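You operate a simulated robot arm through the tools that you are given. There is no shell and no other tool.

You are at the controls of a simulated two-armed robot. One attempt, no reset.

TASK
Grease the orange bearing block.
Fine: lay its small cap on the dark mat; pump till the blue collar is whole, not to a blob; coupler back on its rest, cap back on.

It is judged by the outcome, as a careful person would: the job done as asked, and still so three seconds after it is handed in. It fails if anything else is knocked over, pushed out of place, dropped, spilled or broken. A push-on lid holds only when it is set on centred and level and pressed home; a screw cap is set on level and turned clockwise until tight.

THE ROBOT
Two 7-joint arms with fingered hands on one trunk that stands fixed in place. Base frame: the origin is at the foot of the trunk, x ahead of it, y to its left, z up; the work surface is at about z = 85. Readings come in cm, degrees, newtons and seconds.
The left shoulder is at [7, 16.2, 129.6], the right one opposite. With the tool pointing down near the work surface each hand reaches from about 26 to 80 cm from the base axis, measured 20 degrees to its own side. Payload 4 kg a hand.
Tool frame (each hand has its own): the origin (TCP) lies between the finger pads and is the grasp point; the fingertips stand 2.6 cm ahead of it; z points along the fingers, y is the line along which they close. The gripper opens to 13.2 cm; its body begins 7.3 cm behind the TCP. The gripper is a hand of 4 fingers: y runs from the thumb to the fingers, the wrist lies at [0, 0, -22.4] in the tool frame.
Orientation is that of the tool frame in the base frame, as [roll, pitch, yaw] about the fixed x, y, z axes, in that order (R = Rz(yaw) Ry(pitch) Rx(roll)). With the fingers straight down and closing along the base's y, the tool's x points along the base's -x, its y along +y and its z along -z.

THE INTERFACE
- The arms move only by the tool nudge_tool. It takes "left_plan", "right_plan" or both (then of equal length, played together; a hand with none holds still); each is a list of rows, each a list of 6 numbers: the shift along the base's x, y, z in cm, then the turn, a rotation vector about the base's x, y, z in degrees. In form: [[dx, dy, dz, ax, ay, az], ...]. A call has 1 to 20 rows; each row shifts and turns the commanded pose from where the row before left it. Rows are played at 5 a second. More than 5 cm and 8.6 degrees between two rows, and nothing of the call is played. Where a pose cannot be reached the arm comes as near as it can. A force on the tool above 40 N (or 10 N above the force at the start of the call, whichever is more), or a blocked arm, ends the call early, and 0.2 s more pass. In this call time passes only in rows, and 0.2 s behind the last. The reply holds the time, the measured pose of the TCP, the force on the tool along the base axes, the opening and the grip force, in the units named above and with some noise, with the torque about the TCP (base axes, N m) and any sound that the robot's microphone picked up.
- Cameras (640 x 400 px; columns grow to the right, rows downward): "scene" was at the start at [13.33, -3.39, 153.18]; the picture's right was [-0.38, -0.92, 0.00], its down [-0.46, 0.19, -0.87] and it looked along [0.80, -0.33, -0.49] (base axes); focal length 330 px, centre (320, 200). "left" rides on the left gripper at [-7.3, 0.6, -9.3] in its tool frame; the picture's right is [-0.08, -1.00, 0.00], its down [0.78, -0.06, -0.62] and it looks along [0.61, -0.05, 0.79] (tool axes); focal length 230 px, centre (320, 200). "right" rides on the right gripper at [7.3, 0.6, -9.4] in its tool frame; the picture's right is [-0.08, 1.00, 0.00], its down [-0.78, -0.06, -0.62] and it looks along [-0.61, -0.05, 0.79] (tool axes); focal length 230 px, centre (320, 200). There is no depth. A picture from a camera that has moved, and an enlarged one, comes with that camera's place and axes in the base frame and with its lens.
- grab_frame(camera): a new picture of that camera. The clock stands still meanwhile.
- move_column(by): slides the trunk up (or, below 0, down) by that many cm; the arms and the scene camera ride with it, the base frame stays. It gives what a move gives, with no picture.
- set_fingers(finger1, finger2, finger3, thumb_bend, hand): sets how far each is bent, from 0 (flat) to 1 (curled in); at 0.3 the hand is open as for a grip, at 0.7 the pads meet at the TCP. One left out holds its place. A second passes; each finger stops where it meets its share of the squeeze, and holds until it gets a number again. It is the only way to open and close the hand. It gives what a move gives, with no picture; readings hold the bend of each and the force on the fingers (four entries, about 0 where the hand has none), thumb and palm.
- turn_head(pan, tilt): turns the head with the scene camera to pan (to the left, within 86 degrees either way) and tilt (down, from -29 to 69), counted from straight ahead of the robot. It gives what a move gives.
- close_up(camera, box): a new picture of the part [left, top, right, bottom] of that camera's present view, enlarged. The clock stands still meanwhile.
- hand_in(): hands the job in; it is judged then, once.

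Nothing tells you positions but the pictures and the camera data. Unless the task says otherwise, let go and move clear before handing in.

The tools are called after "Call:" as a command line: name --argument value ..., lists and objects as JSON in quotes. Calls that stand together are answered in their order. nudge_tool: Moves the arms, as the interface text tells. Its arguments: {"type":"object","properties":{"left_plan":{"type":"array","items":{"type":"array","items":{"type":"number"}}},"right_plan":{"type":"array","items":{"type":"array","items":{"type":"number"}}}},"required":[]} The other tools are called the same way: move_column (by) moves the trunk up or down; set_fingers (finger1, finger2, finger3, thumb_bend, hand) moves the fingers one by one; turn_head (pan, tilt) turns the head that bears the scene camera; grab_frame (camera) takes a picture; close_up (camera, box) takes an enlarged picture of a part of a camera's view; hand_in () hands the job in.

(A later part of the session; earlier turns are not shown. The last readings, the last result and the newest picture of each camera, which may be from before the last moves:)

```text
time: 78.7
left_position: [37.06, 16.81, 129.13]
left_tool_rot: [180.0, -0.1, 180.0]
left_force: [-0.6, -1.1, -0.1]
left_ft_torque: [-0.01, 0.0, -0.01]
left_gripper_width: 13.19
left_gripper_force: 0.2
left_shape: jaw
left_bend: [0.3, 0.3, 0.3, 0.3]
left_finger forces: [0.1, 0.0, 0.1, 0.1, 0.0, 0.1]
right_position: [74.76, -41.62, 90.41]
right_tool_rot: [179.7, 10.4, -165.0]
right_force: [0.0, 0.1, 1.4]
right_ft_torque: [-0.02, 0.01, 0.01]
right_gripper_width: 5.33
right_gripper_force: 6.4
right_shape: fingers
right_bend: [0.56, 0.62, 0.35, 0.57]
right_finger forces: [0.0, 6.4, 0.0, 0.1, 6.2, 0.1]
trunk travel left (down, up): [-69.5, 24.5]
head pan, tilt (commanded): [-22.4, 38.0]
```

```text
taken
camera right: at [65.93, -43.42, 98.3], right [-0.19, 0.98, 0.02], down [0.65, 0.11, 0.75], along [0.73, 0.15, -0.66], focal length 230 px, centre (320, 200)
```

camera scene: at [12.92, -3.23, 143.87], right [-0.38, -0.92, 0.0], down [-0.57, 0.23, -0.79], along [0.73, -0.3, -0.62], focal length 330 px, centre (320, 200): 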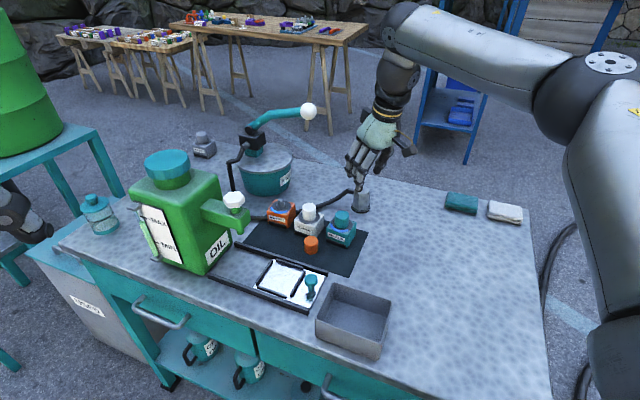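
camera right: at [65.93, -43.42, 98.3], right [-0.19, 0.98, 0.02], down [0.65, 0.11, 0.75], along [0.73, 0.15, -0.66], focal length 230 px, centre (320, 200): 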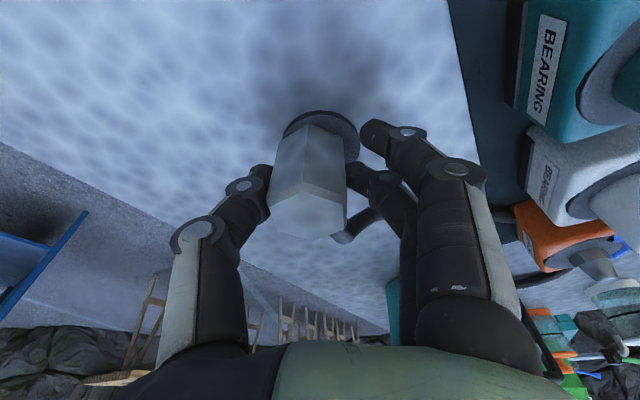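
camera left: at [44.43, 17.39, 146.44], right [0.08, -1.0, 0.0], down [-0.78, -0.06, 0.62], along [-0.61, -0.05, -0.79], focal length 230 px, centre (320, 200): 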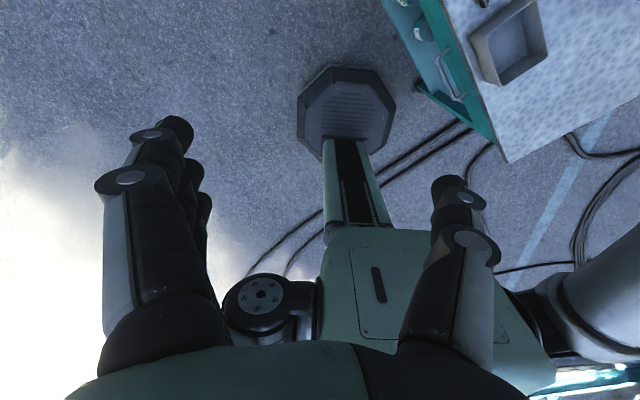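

Grip is 6.4 N; I'll increase it a little more before lifting.

Call:
set_fingers --hand "right" --thumb_bend 0.62 --finger2 0.78

Call:
nudge_tool --right_plan '[[0, 0, 0.4, 0, 0, 0], [0, 0, 0.6, 0, 0, 0]]'

Call:
grab_frame --camera "right"

Call:
close_up --camera "scene" --box '[315, 150, 405, 230]'

```text
time: 79.7
left_position: [37.13, 16.87, 129.11]
left_tool_rot: [-180.0, 0.0, 180.0]
left_force: [0.3, -0.5, 0.0]
left_ft_torque: [0.01, -0.01, -0.02]
left_gripper_width: 13.2
left_gripper_force: 0.1
left_shape: jaw
left_bend: [0.3, 0.3, 0.3, 0.3]
left_finger forces: [0.0, 0.1, 0.0, 0.0, 0.0, 0.0]
right_position: [74.72, -41.61, 90.6]
right_tool_rot: [179.7, 10.5, -165.0]
right_force: [-0.1, -0.1, 0.3]
right_ft_torque: [0.0, 0.0, 0.02]
right_gripper_width: 5.13
right_gripper_force: 6.6
right_shape: fingers
right_bend: [0.56, 0.61, 0.35, 0.59]
right_finger forces: [0.0, 6.7, 0.0, 0.0, 6.7, 0.0]
trunk travel left (down, up): [-69.5, 24.5]
head pan, tilt (commanded): [-22.4, 38.0]
```

```text
time: 80.2
left_position: [37.13, 16.83, 129.04]
left_tool_rot: [180.0, 0.0, -180.0]
left_force: [-0.2, -0.7, 0.1]
left_ft_torque: [-0.01, -0.03, 0.03]
left_gripper_width: 13.25
left_gripper_force: 0.1
left_shape: jaw
left_bend: [0.3, 0.3, 0.3, 0.3]
left_finger forces: [0.0, 0.1, 0.0, 0.0, 0.1, 0.0]
right_position: [74.62, -41.65, 91.39]
right_tool_rot: [179.7, 10.4, -165.0]
right_force: [-0.3, 0.0, -1.7]
right_ft_torque: [0.03, 0.01, 0.01]
right_gripper_width: 5.11
right_gripper_force: 6.9
right_shape: fingers
right_bend: [0.56, 0.61, 0.35, 0.59]
right_finger forces: [0.1, 6.7, 0.0, 0.0, 6.8, 0.0]
trunk travel left (down, up): [-69.5, 24.5]
head pan, tilt (commanded): [-22.4, 38.0]
```

```text
taken
camera right: at [65.88, -43.41, 99.26], right [-0.19, 0.98, 0.02], down [0.65, 0.11, 0.75], along [0.73, 0.15, -0.66], focal length 230 px, centre (320, 200)
```

right: 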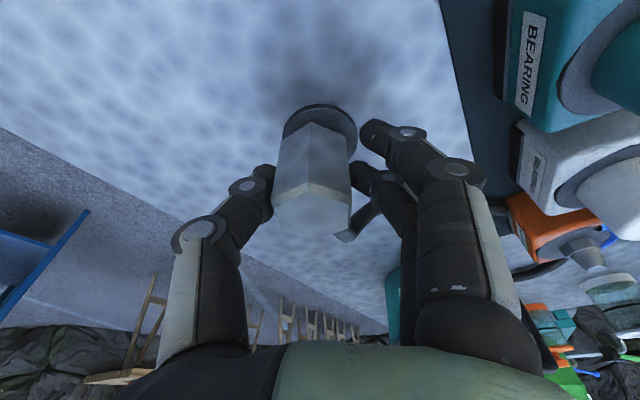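

```text
5.00 times, centred on (360, 190) of scene
camera zoom: at [12.93, -3.22, 143.87], right [-0.38, -0.92, 0.0], down [-0.57, 0.23, -0.79], along [0.73, -0.3, -0.62], focal length 1651 px, centre (120, 250)
```

zoom: 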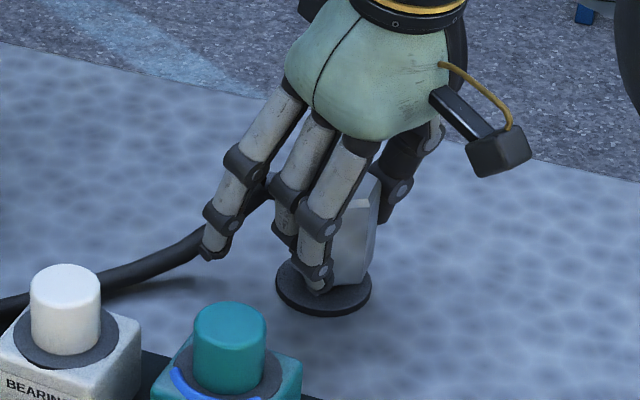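

The coupler lifts with the hand (about 1.7 N of weight). I'll raise it further and check.

Call:
nudge_tool --right_plan '[[0, 0, 1, 0, 0, 0], [0, 0, 1.5, 0, 0, 0], [0, 0, 1.5, 0, 0, 0], [0, 0, 1.5, 0, 0, 0]]'

Call:
close_up --camera "right" --box '[220, 80, 420, 260]'

Call:
close_up --camera "scene" --box '[300, 130, 400, 220]'

```text
time: 81.2
left_position: [37.23, 16.82, 129.05]
left_tool_rot: [180.0, 0.1, 180.0]
left_force: [-0.3, -0.3, 0.5]
left_ft_torque: [0.02, -0.01, 0.01]
left_gripper_width: 13.19
left_gripper_force: 0.1
left_shape: jaw
left_bend: [0.3, 0.3, 0.3, 0.3]
left_finger forces: [0.0, 0.1, 0.1, 0.0, 0.0, 0.0]
right_position: [74.65, -41.62, 96.94]
right_tool_rot: [179.6, 10.5, -165.0]
right_force: [0.0, -0.4, -1.4]
right_ft_torque: [0.01, 0.01, 0.01]
right_gripper_width: 5.11
right_gripper_force: 6.2
right_shape: fingers
right_bend: [0.56, 0.61, 0.35, 0.59]
right_finger forces: [0.0, 6.7, 0.1, 0.0, 6.7, 0.1]
trunk travel left (down, up): [-69.5, 24.5]
head pan, tilt (commanded): [-22.4, 38.0]
```

```text
2.22 times, centred on (320, 170) of right
camera zoom: at [65.95, -43.41, 104.79], right [-0.19, 0.98, 0.02], down [0.65, 0.11, 0.75], along [0.73, 0.15, -0.66], focal length 511 px, centre (320, 267)
```

zoom: 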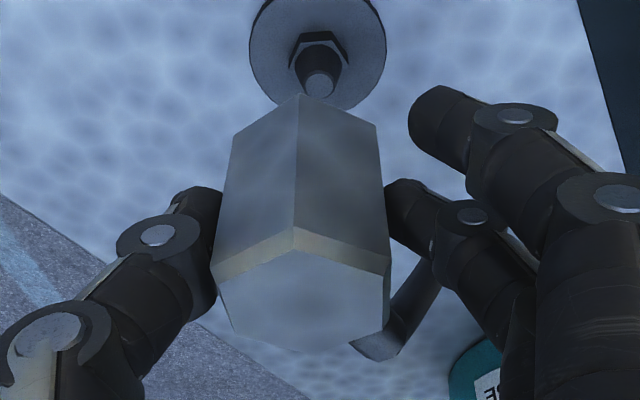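

```text
4.44 times, centred on (350, 175) of scene
camera zoom: at [12.91, -3.2, 143.87], right [-0.38, -0.92, 0.0], down [-0.57, 0.23, -0.79], along [0.73, -0.3, -0.62], focal length 1468 px, centre (187, 311)
```

zoom: 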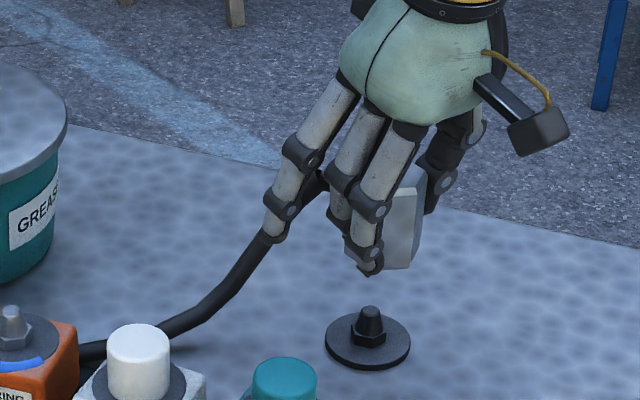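

The coupler is up and upright, and its rest has a matching peg. I'll carry it over to above the nipple, staying clear of the pump ball.

Call:
nudge_tool --right_plan '[[0, 1, 2, 0, 0, 0], [0, 2.5, 2, 0, 0, 0], [0, 3, 1, 0, 0, 0], [0, 3, 0, 0, 0, 0], [0.3, 3, 0, 0, 0, 0], [0.6, 3, 0, 0, 0, 0], [1, 3, 0, 0, 0, 0], [1, 2.5, 0, 0, 0, 0], [0.2, 1.6, 0, 0, 0, 0], [0, 0, 0, 0, 0, 0]]'

Call:
grab_frame --camera "right"

Call:
grab_frame --camera "scene"

```text
time: 83.5
left_position: [37.15, 16.86, 128.87]
left_tool_rot: [-180.0, 0.1, -179.9]
left_force: [0.0, 0.8, -0.6]
left_ft_torque: [0.01, 0.0, -0.02]
left_gripper_width: 13.19
left_gripper_force: 0.1
left_shape: jaw
left_bend: [0.3, 0.3, 0.3, 0.3]
left_finger forces: [0.0, 0.0, 0.0, 0.0, 0.0, 0.0]
right_position: [77.72, -19.09, 101.83]
right_tool_rot: [179.6, 10.6, -164.9]
right_force: [-0.3, -0.1, -1.8]
right_ft_torque: [0.01, 0.0, -0.01]
right_gripper_width: 5.13
right_gripper_force: 6.2
right_shape: fingers
right_bend: [0.56, 0.61, 0.35, 0.59]
right_finger forces: [0.0, 6.5, 0.1, 0.0, 6.6, 0.1]
trunk travel left (down, up): [-69.5, 24.5]
head pan, tilt (commanded): [-22.4, 38.0]
```

```text
taken
camera right: at [68.86, -20.77, 109.65], right [-0.19, 0.98, 0.02], down [0.65, 0.11, 0.75], along [0.74, 0.15, -0.66], focal length 230 px, centre (320, 200)
```

right: 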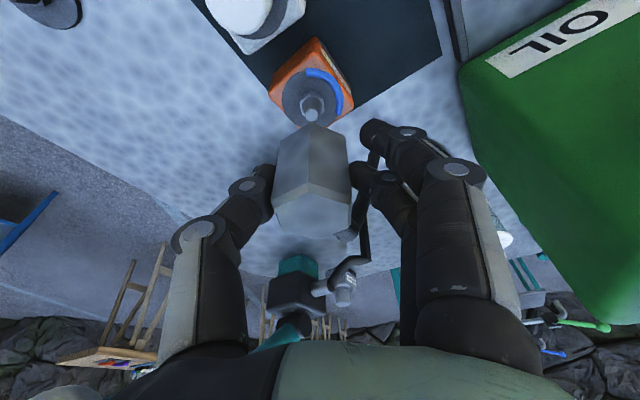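

```text
taken
camera scene: at [12.96, -3.25, 143.86], right [-0.38, -0.92, 0.0], down [-0.57, 0.23, -0.79], along [0.73, -0.3, -0.62], focal length 330 px, centre (320, 200)
```

scene: 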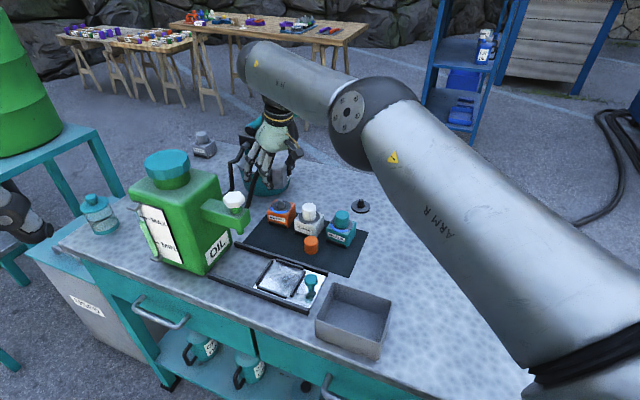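

The coupler is above the orange block. I'll zoom to align its bottom with the nipple.

Call:
close_up --camera "right" --box '[240, 60, 390, 250]'

Call:
close_up --camera "scene" --box '[245, 140, 325, 230]'

```text
2.11 times, centred on (315, 155) of right
camera zoom: at [68.86, -20.77, 109.65], right [-0.19, 0.98, 0.02], down [0.65, 0.11, 0.75], along [0.74, 0.15, -0.66], focal length 484 px, centre (330, 295)
```

zoom: 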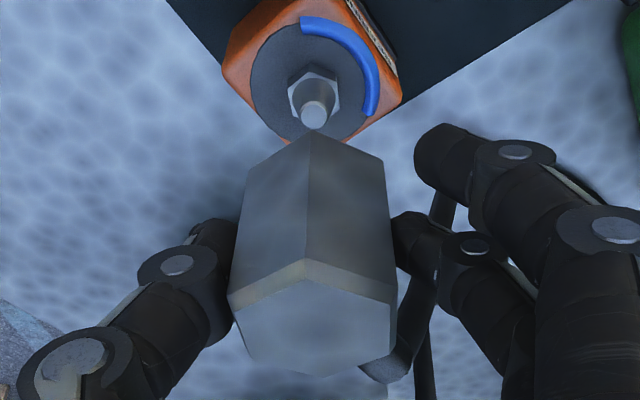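

```text
4.44 times, centred on (285, 185) of scene
camera zoom: at [12.96, -3.25, 143.86], right [-0.38, -0.92, 0.0], down [-0.57, 0.23, -0.79], along [0.73, -0.3, -0.62], focal length 1468 px, centre (476, 267)
```

zoom: 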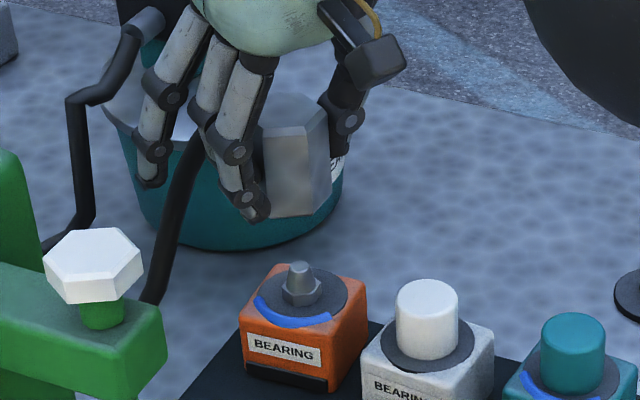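

The coupler bottom is within about 0.25 cm of the nipple. I'll make a small correction and descend to just above it, then check again.

Call:
nudge_tool --right_plan '[[0.2, -0.1, -1.3, 0, 0, 0], [0, 0, -1.3, 0, 0, 0], [0, 0, -1, 0, 0, 0], [0, 0, 0, 0, 0, 0]]'

Call:
close_up --camera "right" --box '[240, 60, 390, 250]'

Call:
close_up --camera "scene" --box '[255, 160, 325, 230]'

```text
time: 84.5
left_position: [37.2, 16.87, 129.16]
left_tool_rot: [-179.9, 0.0, 179.9]
left_force: [0.6, 0.0, 0.6]
left_ft_torque: [0.0, 0.02, 0.04]
left_gripper_width: 13.2
left_gripper_force: 0.1
left_shape: jaw
left_bend: [0.3, 0.3, 0.3, 0.3]
left_finger forces: [0.1, 0.0, 0.0, 0.1, 0.0, 0.1]
right_position: [77.92, -19.04, 98.29]
right_tool_rot: [179.8, 10.5, -165.1]
right_force: [0.0, 1.0, -1.2]
right_ft_torque: [-0.01, 0.01, 0.03]
right_gripper_width: 5.12
right_gripper_force: 6.8
right_shape: fingers
right_bend: [0.56, 0.61, 0.35, 0.59]
right_finger forces: [0.0, 6.5, 0.0, 0.0, 6.5, 0.0]
trunk travel left (down, up): [-69.5, 24.5]
head pan, tilt (commanded): [-22.4, 38.0]
```

```text
2.11 times, centred on (315, 155) of right
camera zoom: at [69.22, -20.87, 106.13], right [-0.19, 0.98, 0.02], down [0.65, 0.11, 0.75], along [0.73, 0.15, -0.66], focal length 484 px, centre (330, 295)
```

zoom: 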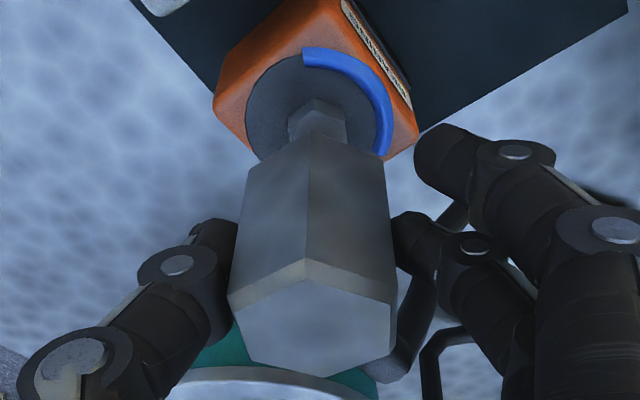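

```text
5.71 times, centred on (290, 195) of scene
camera zoom: at [12.96, -3.21, 143.86], right [-0.38, -0.92, 0.0], down [-0.57, 0.23, -0.79], along [0.73, -0.3, -0.62], focal length 1887 px, centre (491, 229)
```

zoom: 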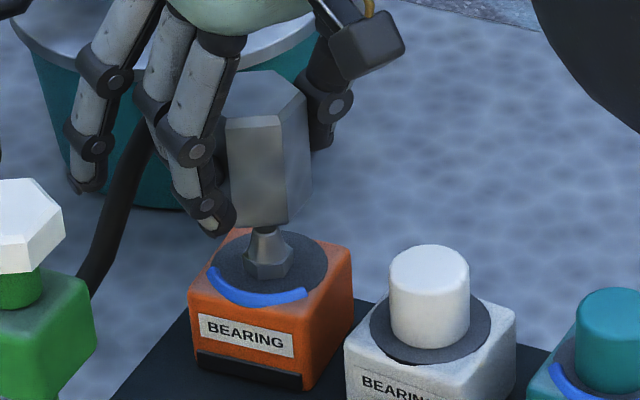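

The coupler sits just above the nipple tip; the nipple looks a touch to the right. I'll nudge slightly and lower in small steps while watching the forces.

Call:
nudge_tool --right_plan '[[-0.1, -0.15, 0, 0, 0, 0], [0, 0, -0.5, 0, 0, 0], [0, 0, -0.5, 0, 0, 0]]'

Call:
close_up --camera "scene" --box '[255, 160, 325, 230]'

Call:
close_up --camera "right" --box '[240, 60, 390, 250]'

```text
time: 85.2
left_position: [37.14, 16.82, 129.05]
left_tool_rot: [180.0, 0.0, 180.0]
left_force: [0.3, 0.6, 0.3]
left_ft_torque: [-0.01, -0.01, 0.05]
left_gripper_width: 13.19
left_gripper_force: 0.0
left_shape: jaw
left_bend: [0.3, 0.3, 0.3, 0.3]
left_finger forces: [0.1, 0.1, 0.0, 0.1, 0.0, 0.0]
right_position: [77.97, -19.34, 97.3]
right_tool_rot: [179.7, 10.5, -164.9]
right_force: [-0.1, 0.0, -1.1]
right_ft_torque: [-0.02, 0.03, -0.01]
right_gripper_width: 5.13
right_gripper_force: 6.9
right_shape: fingers
right_bend: [0.56, 0.61, 0.35, 0.59]
right_finger forces: [0.1, 6.5, 0.0, 0.0, 6.5, 0.0]
trunk travel left (down, up): [-69.5, 24.5]
head pan, tilt (commanded): [-22.4, 38.0]
```

```text
5.71 times, centred on (290, 195) of scene
camera zoom: at [12.98, -3.23, 143.86], right [-0.38, -0.92, 0.0], down [-0.57, 0.23, -0.79], along [0.73, -0.3, -0.62], focal length 1887 px, centre (491, 229)
```

zoom: 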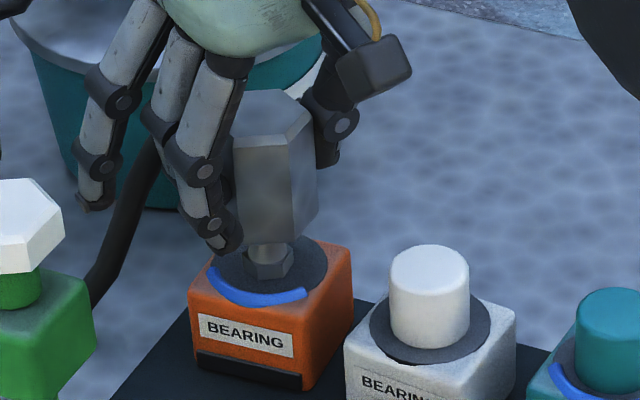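

```text
2.11 times, centred on (315, 155) of right
camera zoom: at [69.14, -21.08, 105.15], right [-0.19, 0.98, 0.02], down [0.65, 0.11, 0.75], along [0.73, 0.15, -0.66], focal length 484 px, centre (330, 295)
```

zoom: 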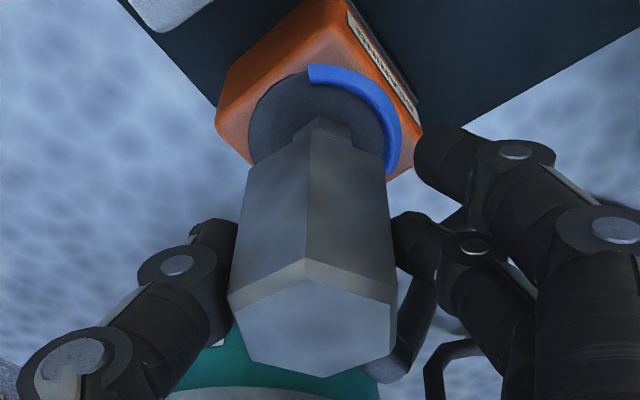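

No contact yet and alignment looks good in both views. Continuing down in small steps.

Call:
nudge_tool --right_plan '[[0, 0, -0.4, 0, 0, 0], [0, 0, -0.4, 0, 0, 0]]'

Call:
close_up --camera "scene" --box '[255, 160, 325, 230]'

Call:
close_up --camera "right" --box '[240, 60, 390, 250]'

```text
time: 85.8
left_position: [37.21, 16.89, 129.04]
left_tool_rot: [-180.0, 0.1, -179.9]
left_force: [-0.2, -0.5, -0.2]
left_ft_torque: [-0.02, 0.01, -0.01]
left_gripper_width: 13.17
left_gripper_force: 0.0
left_shape: jaw
left_bend: [0.3, 0.3, 0.3, 0.3]
left_finger forces: [0.0, 0.1, 0.0, 0.0, 0.0, 0.0]
right_position: [77.89, -19.4, 96.55]
right_tool_rot: [179.7, 10.5, -165.0]
right_force: [-0.7, 0.4, -2.7]
right_ft_torque: [-0.01, 0.0, -0.02]
right_gripper_width: 5.12
right_gripper_force: 6.7
right_shape: fingers
right_bend: [0.56, 0.61, 0.35, 0.59]
right_finger forces: [0.0, 6.5, 0.0, 0.0, 6.6, 0.1]
trunk travel left (down, up): [-69.5, 24.5]
head pan, tilt (commanded): [-22.4, 38.0]
```

```text
5.71 times, centred on (290, 195) of scene
camera zoom: at [12.98, -3.23, 143.86], right [-0.38, -0.92, 0.0], down [-0.57, 0.23, -0.79], along [0.73, -0.3, -0.62], focal length 1887 px, centre (491, 229)
```

zoom: 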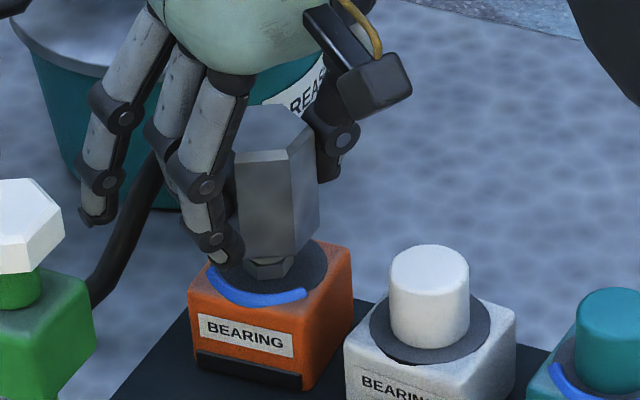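

```text
2.11 times, centred on (315, 155) of right
camera zoom: at [69.15, -21.09, 104.35], right [-0.19, 0.98, 0.02], down [0.65, 0.11, 0.75], along [0.73, 0.15, -0.66], focal length 484 px, centre (330, 295)
```

zoom: 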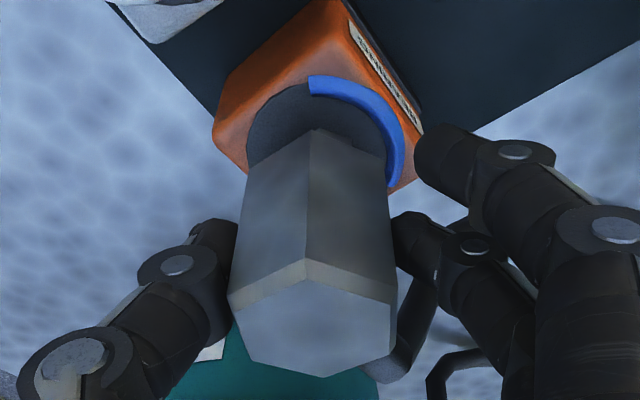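

The coupler has gone over the nipple's tip with no side force. I'll continue down toward the seat.

Call:
nudge_tool --right_plan '[[0, 0, -0.4, 0, 0, 0], [0, 0, -0.4, 0, 0, 0]]'

Call:
close_up --camera "scene" --box '[255, 160, 325, 230]'

```text
time: 86.5
left_position: [37.08, 16.93, 129.13]
left_tool_rot: [179.9, -0.1, 179.9]
left_force: [0.1, 0.6, -0.5]
left_ft_torque: [-0.01, 0.02, 0.01]
left_gripper_width: 13.15
left_gripper_force: 0.0
left_shape: jaw
left_bend: [0.3, 0.3, 0.3, 0.3]
left_finger forces: [0.0, 0.0, 0.1, 0.0, 0.0, 0.1]
right_position: [77.96, -19.31, 95.79]
right_tool_rot: [179.6, 10.4, -164.9]
right_force: [0.3, 0.4, -1.3]
right_ft_torque: [0.03, -0.02, 0.0]
right_gripper_width: 5.13
right_gripper_force: 6.6
right_shape: fingers
right_bend: [0.56, 0.61, 0.35, 0.59]
right_finger forces: [0.0, 6.5, 0.0, 0.0, 6.5, 0.1]
trunk travel left (down, up): [-69.5, 24.5]
head pan, tilt (commanded): [-22.4, 38.0]
```

```text
5.71 times, centred on (290, 195) of scene
camera zoom: at [12.97, -3.23, 143.86], right [-0.38, -0.92, 0.0], down [-0.57, 0.23, -0.79], along [0.73, -0.3, -0.62], focal length 1887 px, centre (491, 229)
```

zoom: 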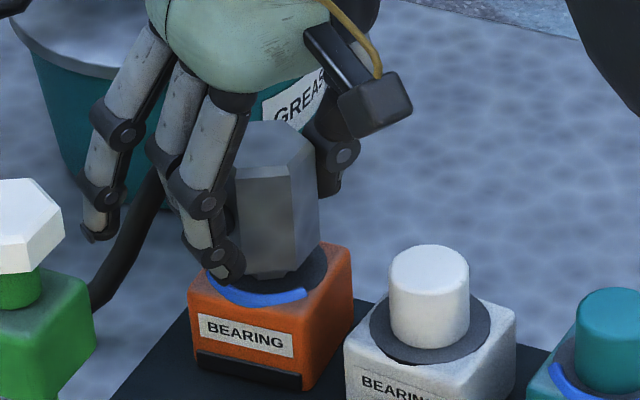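

The coupler is nearly seated; finger1 remains above the block's collar. I'll go down the last few millimetres watching for contact.

Call:
nudge_tool --right_plan '[[0, 0, -0.3, 0, 0, 0], [0, 0, -0.2, 0, 0, 0]]'

Call:
close_up --camera "scene" --box '[255, 160, 325, 230]'

Call:
close_up --camera "right" --box '[240, 60, 390, 250]'

```text
time: 87.0
left_position: [37.24, 16.83, 129.08]
left_tool_rot: [-179.9, 0.0, -180.0]
left_force: [0.2, 0.0, -0.1]
left_ft_torque: [-0.01, -0.05, 0.01]
left_gripper_width: 13.19
left_gripper_force: 0.1
left_shape: jaw
left_bend: [0.3, 0.3, 0.3, 0.3]
left_finger forces: [0.0, 0.0, 0.0, 0.1, 0.0, 0.0]
right_position: [77.96, -19.23, 95.2]
right_tool_rot: [179.8, 10.4, -164.9]
right_force: [-0.7, 0.0, -1.4]
right_ft_torque: [-0.03, 0.04, 0.03]
right_gripper_width: 5.13
right_gripper_force: 5.6
right_shape: fingers
right_bend: [0.56, 0.61, 0.35, 0.59]
right_finger forces: [0.0, 6.5, 0.0, 0.1, 6.6, 0.0]
trunk travel left (down, up): [-69.5, 24.5]
head pan, tilt (commanded): [-22.4, 38.0]
```

```text
5.71 times, centred on (290, 195) of scene
camera zoom: at [12.97, -3.23, 143.86], right [-0.38, -0.92, 0.0], down [-0.57, 0.23, -0.79], along [0.73, -0.3, -0.62], focal length 1887 px, centre (491, 229)
```

zoom: 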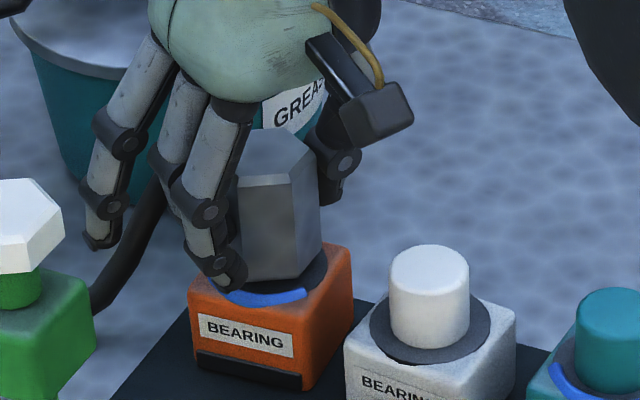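

```text
2.11 times, centred on (315, 155) of right
camera zoom: at [69.16, -21.11, 103.06], right [-0.19, 0.98, 0.02], down [0.65, 0.11, 0.75], along [0.73, 0.15, -0.66], focal length 484 px, centre (330, 295)
```

zoom: 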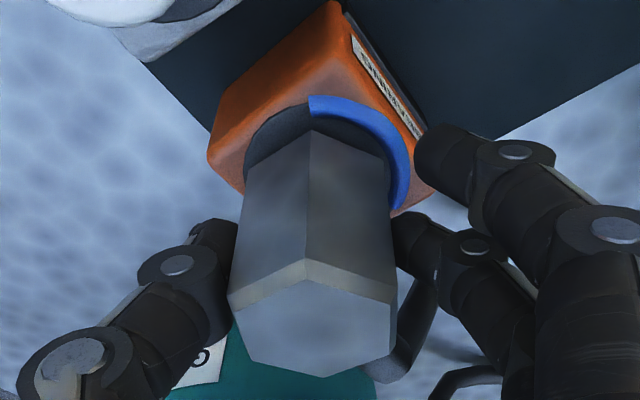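

Still no contact; coupler is well centred over the washer. I'll keep lowering by 2 mm steps.

Call:
nudge_tool --right_plan '[[0, 0.05, -0.2, 0, 0, 0], [0, 0, -0.2, 0, 0, 0]]'

Call:
close_up --camera "scene" --box '[255, 160, 325, 230]'

```text
time: 87.7
left_position: [37.14, 16.81, 129.13]
left_tool_rot: [179.9, 0.0, -180.0]
left_force: [0.9, -0.4, -0.1]
left_ft_torque: [-0.06, 0.01, 0.03]
left_gripper_width: 13.18
left_gripper_force: 0.1
left_shape: jaw
left_bend: [0.3, 0.3, 0.3, 0.3]
left_finger forces: [0.1, 0.0, 0.1, 0.0, 0.0, 0.1]
right_position: [78.01, -19.27, 94.93]
right_tool_rot: [179.6, 10.4, -165.0]
right_force: [-0.1, 0.5, -1.6]
right_ft_torque: [-0.01, 0.02, -0.01]
right_gripper_width: 5.12
right_gripper_force: 6.5
right_shape: fingers
right_bend: [0.56, 0.61, 0.35, 0.59]
right_finger forces: [0.1, 6.6, 0.0, 0.1, 6.5, 0.0]
trunk travel left (down, up): [-69.5, 24.5]
head pan, tilt (commanded): [-22.4, 38.0]
```

```text
5.71 times, centred on (290, 195) of scene
camera zoom: at [12.96, -3.22, 143.86], right [-0.38, -0.92, 0.0], down [-0.57, 0.23, -0.79], along [0.73, -0.3, -0.62], focal length 1887 px, centre (491, 229)
```

zoom: 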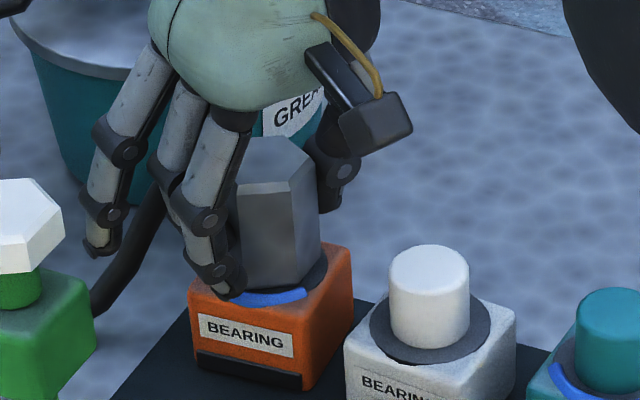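

Call:
nudge_tool --right_plan '[[0, 0, -0.15, 0, 0, 0], [0, 0, -0.15, 0, 0, 0]]'

Call:
close_up --camera "scene" --box '[260, 190, 310, 230]'

Call:
close_up --camera "right" --box '[260, 70, 380, 190]'

```text
time: 88.2
left_position: [37.15, 16.82, 129.17]
left_tool_rot: [-180.0, 0.0, -180.0]
left_force: [-0.5, 0.3, -0.9]
left_ft_torque: [0.01, -0.03, -0.04]
left_gripper_width: 13.2
left_gripper_force: 0.1
left_shape: jaw
left_bend: [0.3, 0.3, 0.3, 0.3]
left_finger forces: [0.0, 0.0, 0.0, 0.1, 0.0, 0.0]
right_position: [77.9, -19.13, 94.72]
right_tool_rot: [179.7, 10.6, -165.0]
right_force: [-0.7, -0.9, 4.1]
right_ft_torque: [-0.06, -0.02, -0.02]
right_gripper_width: 5.1
right_gripper_force: 7.7
right_shape: fingers
right_bend: [0.56, 0.61, 0.35, 0.59]
right_finger forces: [0.0, 7.6, 0.0, 0.1, 7.4, 0.0]
trunk travel left (down, up): [-69.5, 24.5]
head pan, tilt (commanded): [-22.4, 38.0]
```

```text
10.00 times, centred on (285, 210) of scene
camera zoom: at [12.86, -3.19, 143.88], right [-0.38, -0.92, 0.0], down [-0.57, 0.23, -0.79], along [0.73, -0.3, -0.62], focal length 3303 px, centre (670, 100)
```

zoom: 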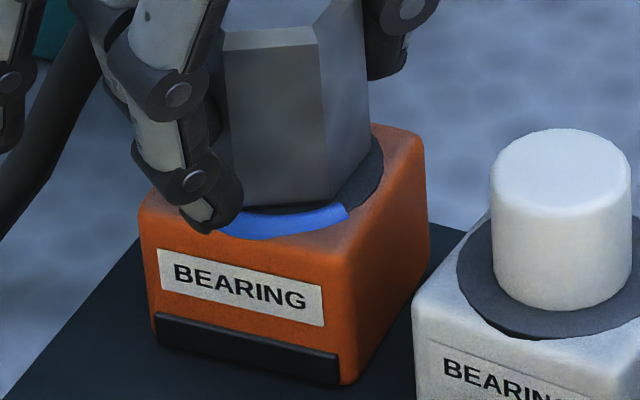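

```text
3.33 times, centred on (320, 130) of right
camera zoom: at [69.11, -21.02, 102.48], right [-0.19, 0.98, 0.02], down [0.65, 0.11, 0.75], along [0.73, 0.15, -0.66], focal length 767 px, centre (320, 433)
```

zoom: 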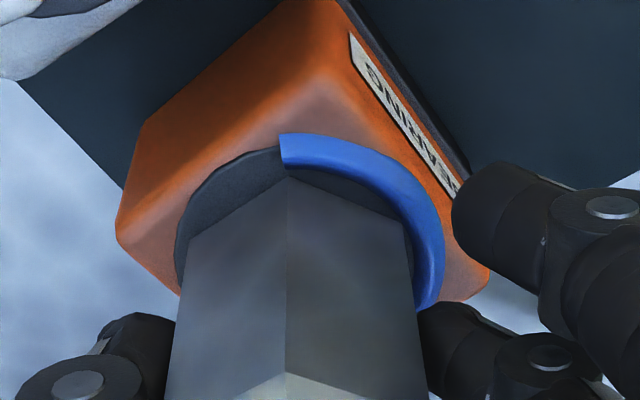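

The coupler has touched its seat (about 5 N). I'll press slightly more to make sure it is home, listening for a click.

Call:
nudge_tool --right_plan '[[0, 0, -0.2, 0, 0, 0], [0, 0, 0, 0, 0, 0]]'

Call:
close_up --camera "scene" --box '[260, 190, 310, 230]'

```text
time: 88.8
left_position: [37.04, 16.93, 129.19]
left_tool_rot: [-179.9, 0.0, -180.0]
left_force: [0.5, 0.5, -0.6]
left_ft_torque: [-0.02, -0.02, -0.02]
left_gripper_width: 13.17
left_gripper_force: 0.0
left_shape: jaw
left_bend: [0.3, 0.3, 0.3, 0.3]
left_finger forces: [0.1, 0.0, 0.0, 0.0, 0.0, 0.0]
right_position: [77.94, -19.25, 94.58]
right_tool_rot: [179.7, 10.5, -164.9]
right_force: [1.4, 1.2, 10.0]
right_ft_torque: [-0.07, -0.15, 0.02]
right_gripper_width: 5.11
right_gripper_force: 8.3
right_shape: fingers
right_bend: [0.56, 0.62, 0.35, 0.59]
right_finger forces: [0.0, 8.5, 0.0, 0.0, 8.3, 0.1]
trunk travel left (down, up): [-69.5, 24.5]
head pan, tilt (commanded): [-22.4, 38.0]
```

```text
10.00 times, centred on (285, 210) of scene
camera zoom: at [12.8, -3.15, 143.89], right [-0.38, -0.92, 0.0], down [-0.57, 0.23, -0.79], along [0.73, -0.3, -0.61], focal length 3303 px, centre (670, 100)
```

zoom: 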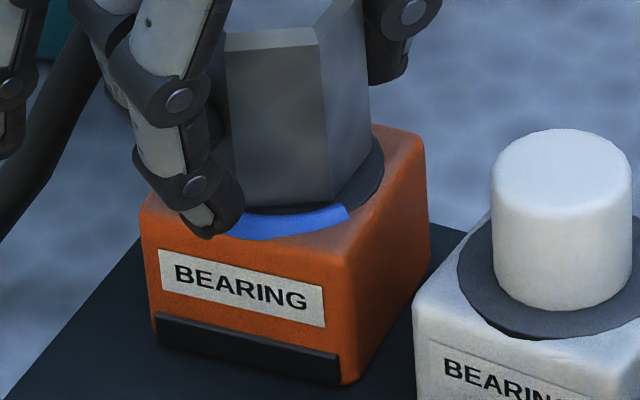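

The coupler is firmly bottomed (10 N). I'll release it gently and see that it stays put.

Call:
nudge_tool --right_plan '[[0, 0, 0.15, 0, 0, 0]]'

Call:
set_fingers --hand "right" --finger1 0.5 --finger2 0.56 --thumb_bend 0.55

Call:
close_up --camera "scene" --box '[255, 170, 325, 230]'

Call:
grab_frame --camera "right"

```text
time: 89.2
left_position: [36.96, 16.99, 128.98]
left_tool_rot: [-179.9, 0.0, -180.0]
left_force: [-0.1, 0.2, 0.1]
left_ft_torque: [0.0, 0.0, -0.02]
left_gripper_width: 13.2
left_gripper_force: 0.1
left_shape: jaw
left_bend: [0.3, 0.3, 0.3, 0.3]
left_finger forces: [0.0, 0.0, 0.0, 0.1, 0.0, 0.0]
right_position: [77.86, -19.24, 94.43]
right_tool_rot: [179.8, 10.4, -164.9]
right_force: [2.6, 1.2, 8.5]
right_ft_torque: [0.01, -0.11, 0.05]
right_gripper_width: 5.1
right_gripper_force: 8.6
right_shape: fingers
right_bend: [0.56, 0.62, 0.35, 0.59]
right_finger forces: [0.0, 8.5, 0.0, 0.0, 8.3, 0.0]
trunk travel left (down, up): [-69.5, 24.5]
head pan, tilt (commanded): [-22.4, 38.0]
```

```text
time: 90.2
left_position: [37.12, 16.81, 129.06]
left_tool_rot: [180.0, 0.0, 180.0]
left_force: [-0.6, -0.1, 0.3]
left_ft_torque: [0.03, 0.01, 0.03]
left_gripper_width: 13.21
left_gripper_force: 0.1
left_shape: jaw
left_bend: [0.3, 0.3, 0.3, 0.3]
left_finger forces: [0.0, 0.0, 0.0, 0.0, 0.0, 0.1]
right_position: [77.89, -19.25, 94.4]
right_tool_rot: [179.7, 10.5, -164.9]
right_force: [0.6, 0.4, -0.1]
right_ft_torque: [-0.01, 0.0, -0.01]
right_gripper_width: 6.24
right_gripper_force: 0.0
right_shape: fingers
right_bend: [0.5, 0.56, 0.35, 0.55]
right_finger forces: [0.0, 0.0, 0.1, 0.0, 0.1, 0.1]
trunk travel left (down, up): [-69.5, 24.5]
head pan, tilt (commanded): [-22.4, 38.0]
```

```text
6.67 times, centred on (290, 200) of scene
camera zoom: at [12.93, -3.21, 143.87], right [-0.38, -0.92, 0.0], down [-0.57, 0.23, -0.79], along [0.73, -0.3, -0.62], focal length 2202 px, centre (520, 200)
```

zoom: 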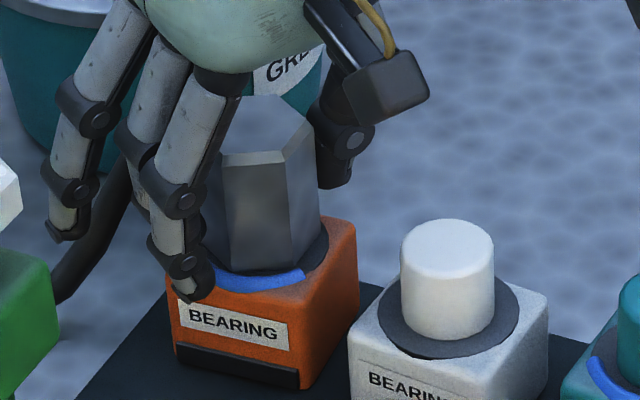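

```text
taken
camera right: at [69.09, -21.06, 102.31], right [-0.19, 0.98, 0.02], down [0.65, 0.11, 0.75], along [0.73, 0.15, -0.66], focal length 230 px, centre (320, 200)
```

right: 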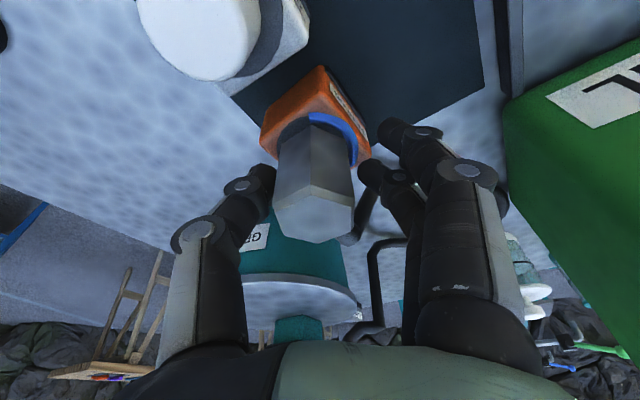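

The coupler stands by itself on the nipple. I'll open a bit more and lift the hand straight up.

Call:
set_fingers --hand "right" --finger1 0.47 --finger2 0.5 --thumb_bend 0.5

Call:
nudge_tool --right_plan '[[0, 0, 1, 0, 0, 0], [0, 0, 2, 0, 0, 0], [0, 0, 2.5, 0, 0, 0], [0, 0, 2.5, 0, 0, 0], [0, 0, 2.5, 0, 0, 0], [0, 0, 2.5, 0, 0, 0]]'

Call:
grab_frame --camera "scene"

Call:
close_up --camera "scene" --box '[220, 110, 340, 230]'

Call:
close_up --camera "right" --box '[240, 30, 390, 160]'

```text
time: 91.2
left_position: [37.17, 16.96, 129.03]
left_tool_rot: [180.0, 0.0, -180.0]
left_force: [-0.5, -1.7, 0.5]
left_ft_torque: [-0.01, -0.01, -0.01]
left_gripper_width: 13.2
left_gripper_force: 0.1
left_shape: jaw
left_bend: [0.3, 0.3, 0.3, 0.3]
left_finger forces: [0.0, 0.0, 0.0, 0.1, 0.0, 0.0]
right_position: [77.8, -19.28, 94.45]
right_tool_rot: [179.7, 10.5, -165.0]
right_force: [1.0, -0.9, -0.3]
right_ft_torque: [-0.01, -0.02, -0.03]
right_gripper_width: 7.46
right_gripper_force: 0.1
right_shape: fingers
right_bend: [0.47, 0.5, 0.35, 0.5]
right_finger forces: [0.0, 0.1, 0.0, 0.0, 0.0, 0.0]
trunk travel left (down, up): [-69.5, 24.5]
head pan, tilt (commanded): [-22.4, 38.0]
```

```text
time: 92.7
left_position: [36.99, 16.99, 129.02]
left_tool_rot: [-180.0, 0.0, -180.0]
left_force: [0.1, -0.5, 0.7]
left_ft_torque: [-0.02, -0.03, 0.02]
left_gripper_width: 13.2
left_gripper_force: 0.1
left_shape: jaw
left_bend: [0.3, 0.3, 0.3, 0.3]
left_finger forces: [0.0, 0.1, 0.0, 0.0, 0.0, 0.0]
right_position: [76.52, -18.38, 105.97]
right_tool_rot: [179.8, 10.5, -165.0]
right_force: [-0.1, 0.3, 0.2]
right_ft_torque: [-0.01, 0.01, 0.02]
right_gripper_width: 7.48
right_gripper_force: 0.1
right_shape: fingers
right_bend: [0.47, 0.5, 0.35, 0.5]
right_finger forces: [0.1, 0.0, 0.0, 0.0, 0.0, 0.0]
right hand out of reach, approached as far as the arm can: row 4, 5, 6
trunk travel left (down, up): [-69.5, 24.5]
head pan, tilt (commanded): [-22.4, 38.0]
```

```text
taken
camera scene: at [12.81, -3.14, 143.88], right [-0.38, -0.92, 0.0], down [-0.57, 0.23, -0.79], along [0.73, -0.3, -0.61], focal length 330 px, centre (320, 200)
```

scene: 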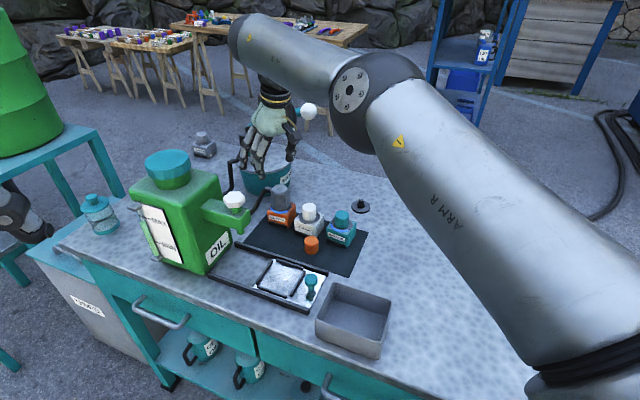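

```text
3.33 times, centred on (280, 170) of scene
camera zoom: at [12.81, -3.14, 143.88], right [-0.38, -0.92, 0.0], down [-0.57, 0.23, -0.79], along [0.73, -0.3, -0.61], focal length 1101 px, centre (453, 300)
```

zoom: 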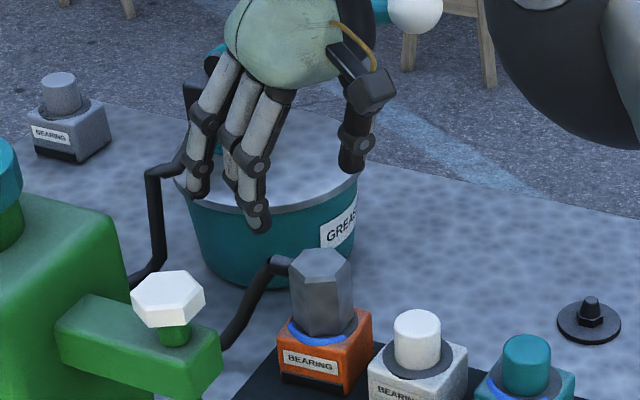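

```text
3.08 times, centred on (315, 95) of right
camera zoom: at [67.82, -20.16, 113.95], right [-0.19, 0.98, 0.02], down [0.65, 0.11, 0.75], along [0.73, 0.15, -0.66], focal length 708 px, centre (335, 523)
```

zoom: 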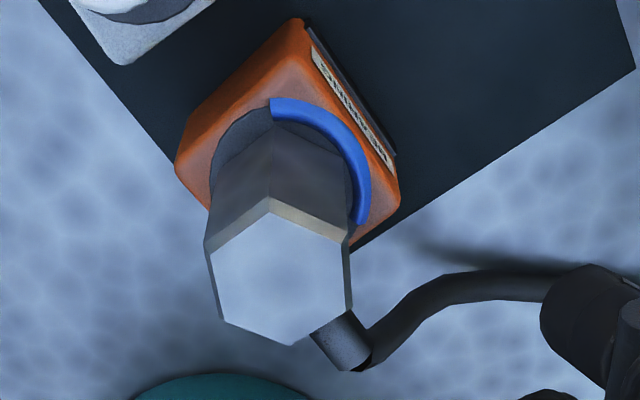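

The coupler stands seated on the nipple. Now for pumping: I'll move the hand away to the right, raise the trunk again, and look at the lever unobstructed.

Call:
nudge_tool --right_plan '[[-2, -1, 0, 0, 0, 0], [-2.5, -3, 0.5, 0, 0, 0], [-2, -4, 0.5, 0, 0, 0], [-1, -4, 0, 0, 0, 0], [-1, -4, 0, 0, 0, 0], [0, -4, 0, 0, 0, 0]]'

Call:
move_column --by 8

Call:
grab_frame --camera "scene"

Call:
close_up --camera "scene" --box '[220, 100, 340, 190]'

Call:
grab_frame --camera "right"

```text
time: 94.0
left_position: [37.05, 16.81, 129.17]
left_tool_rot: [180.0, 0.0, 180.0]
left_force: [0.1, 0.4, -0.1]
left_ft_torque: [-0.03, 0.03, 0.02]
left_gripper_width: 13.21
left_gripper_force: 0.1
left_shape: jaw
left_bend: [0.3, 0.3, 0.3, 0.3]
left_finger forces: [0.0, 0.0, 0.0, 0.0, 0.0, 0.1]
right_position: [68.17, -38.6, 106.94]
right_tool_rot: [179.6, 10.5, -165.0]
right_force: [-0.4, 0.4, 0.0]
right_ft_torque: [0.0, -0.01, 0.02]
right_gripper_width: 7.49
right_gripper_force: 0.1
right_shape: fingers
right_bend: [0.47, 0.5, 0.35, 0.5]
right_finger forces: [0.0, 0.0, 0.0, 0.0, 0.1, 0.0]
trunk travel left (down, up): [-69.5, 24.5]
head pan, tilt (commanded): [-22.4, 38.0]
```

```text
time: 95.2
left_position: [37.16, 16.88, 137.16]
left_tool_rot: [180.0, 0.0, 180.0]
left_force: [-0.2, 0.1, -0.2]
left_ft_torque: [-0.05, 0.02, 0.01]
left_gripper_width: 13.21
left_gripper_force: 0.1
left_shape: jaw
left_bend: [0.3, 0.3, 0.3, 0.3]
left_finger forces: [0.0, 0.1, 0.1, 0.0, 0.0, 0.0]
right_position: [68.19, -38.53, 114.97]
right_tool_rot: [179.7, 10.5, -165.1]
right_force: [0.3, -0.4, -0.3]
right_ft_torque: [0.02, -0.04, 0.08]
right_gripper_width: 7.5
right_gripper_force: 0.1
right_shape: fingers
right_bend: [0.47, 0.5, 0.35, 0.5]
right_finger forces: [0.0, 0.0, 0.0, 0.0, 0.1, 0.0]
trunk travel left (down, up): [-77.5, 16.5]
head pan, tilt (commanded): [-22.4, 38.0]
```

```text
taken
camera scene: at [12.94, -3.24, 151.86], right [-0.38, -0.92, 0.0], down [-0.57, 0.23, -0.79], along [0.73, -0.3, -0.62], focal length 330 px, centre (320, 200)
```

scene: 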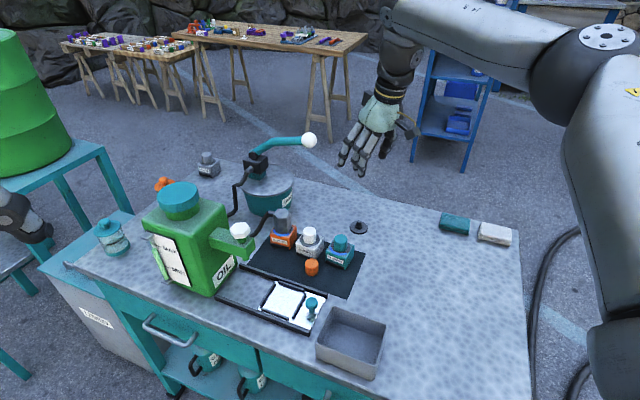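

```text
4.44 times, centred on (280, 145) of scene
camera zoom: at [12.94, -3.24, 151.86], right [-0.38, -0.92, 0.0], down [-0.57, 0.23, -0.79], along [0.73, -0.3, -0.62], focal length 1468 px, centre (498, 444)
```

zoom: 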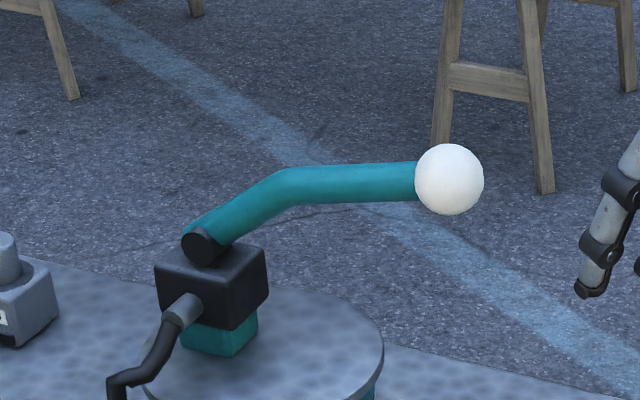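

```text
taken
camera right: at [59.36, -40.3, 122.82], right [-0.19, 0.98, 0.02], down [0.65, 0.11, 0.75], along [0.73, 0.15, -0.66], focal length 230 px, centre (320, 200)
```

right: 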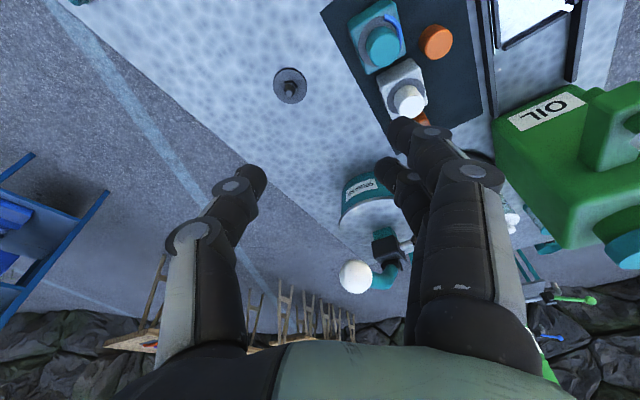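

The ball's centre triangulates cleanly to (86.6, -30.5, 110.5), radius 2.1, and the lever swings in the 45° vertical plane about a pivot near (99.5, -17.7, 101.5). I'll turn the hand to face forward-down with the thumb above and fingers below the ball, stopping 12 cm short.

Call:
set_fingers --hand "right" --finger1 0.42 --finger2 0.42 --finger3 0.42 --thumb_bend 0.42

Call:
nudge_tool --right_plan '[[0.89, 0.99, 0.17, -3.9, -5.08, 4.25], [0.89, 0.99, 0.17, -3.9, -5.08, 4.25], [0.89, 0.99, 0.17, -3.9, -5.08, 4.25], [0.89, 0.99, 0.17, -3.9, -5.08, 4.25], [0.89, 0.99, 0.17, -3.9, -5.08, 4.25], [0.89, 0.99, 0.17, -3.9, -5.08, 4.25], [0.89, 0.99, 0.17, -3.9, -5.08, 4.25], [0.89, 0.99, 0.17, -3.9, -5.08, 4.25], [0.89, 0.99, 0.17, -3.9, -5.08, 4.25]]'

Call:
grab_frame --camera "scene"

Call:
grab_frame --camera "right"

```text
time: 96.2
left_position: [37.07, 16.89, 137.03]
left_tool_rot: [179.9, 0.0, 180.0]
left_force: [-0.4, -0.4, -0.2]
left_ft_torque: [-0.01, -0.03, -0.01]
left_gripper_width: 13.22
left_gripper_force: 0.0
left_shape: jaw
left_bend: [0.3, 0.3, 0.3, 0.3]
left_finger forces: [0.0, 0.1, 0.0, 0.1, 0.1, 0.1]
right_position: [68.12, -38.42, 114.94]
right_tool_rot: [179.7, 10.5, -164.9]
right_force: [-0.8, -0.1, 0.1]
right_ft_torque: [-0.06, 0.01, 0.01]
right_gripper_width: 9.67
right_gripper_force: 0.0
right_shape: fingers
right_bend: [0.42, 0.42, 0.42, 0.42]
right_finger forces: [0.0, 0.0, 0.1, 0.0, 0.0, 0.1]
trunk travel left (down, up): [-77.5, 16.5]
head pan, tilt (commanded): [-22.4, 38.0]
```

```text
time: 98.2
left_position: [37.1, 16.87, 137.12]
left_tool_rot: [-180.0, -0.1, 180.0]
left_force: [0.7, 0.0, 0.0]
left_ft_torque: [-0.02, 0.04, -0.05]
left_gripper_width: 13.18
left_gripper_force: 0.0
left_shape: jaw
left_bend: [0.3, 0.3, 0.3, 0.3]
left_finger forces: [0.0, 0.0, 0.1, 0.1, 0.0, 0.0]
right_position: [76.12, -29.6, 116.64]
right_tool_rot: [-122.2, 19.5, -106.8]
right_force: [0.1, 0.0, -0.1]
right_ft_torque: [0.0, -0.02, 0.0]
right_gripper_width: 9.67
right_gripper_force: 0.0
right_shape: fingers
right_bend: [0.42, 0.42, 0.42, 0.42]
right_finger forces: [0.0, 0.0, 0.1, 0.0, 0.1, 0.1]
trunk travel left (down, up): [-77.5, 16.5]
head pan, tilt (commanded): [-22.4, 38.0]
```

```text
taken
camera scene: at [12.94, -3.28, 151.87], right [-0.38, -0.92, 0.0], down [-0.57, 0.23, -0.79], along [0.73, -0.3, -0.62], focal length 330 px, centre (320, 200)
```

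scene: 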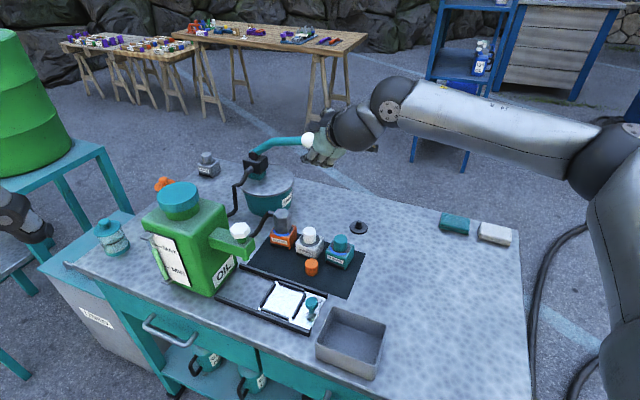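

```text
taken
camera right: at [65.84, -35.23, 118.38], right [-0.41, 0.49, -0.77], down [-0.29, 0.73, 0.62], along [0.87, 0.48, -0.15], focal length 230 px, centre (320, 200)
```

right: 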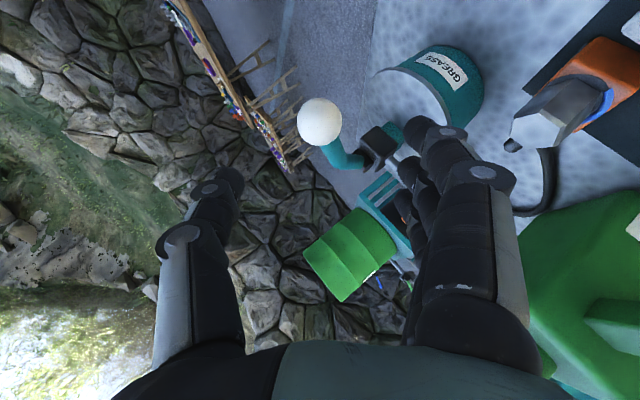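

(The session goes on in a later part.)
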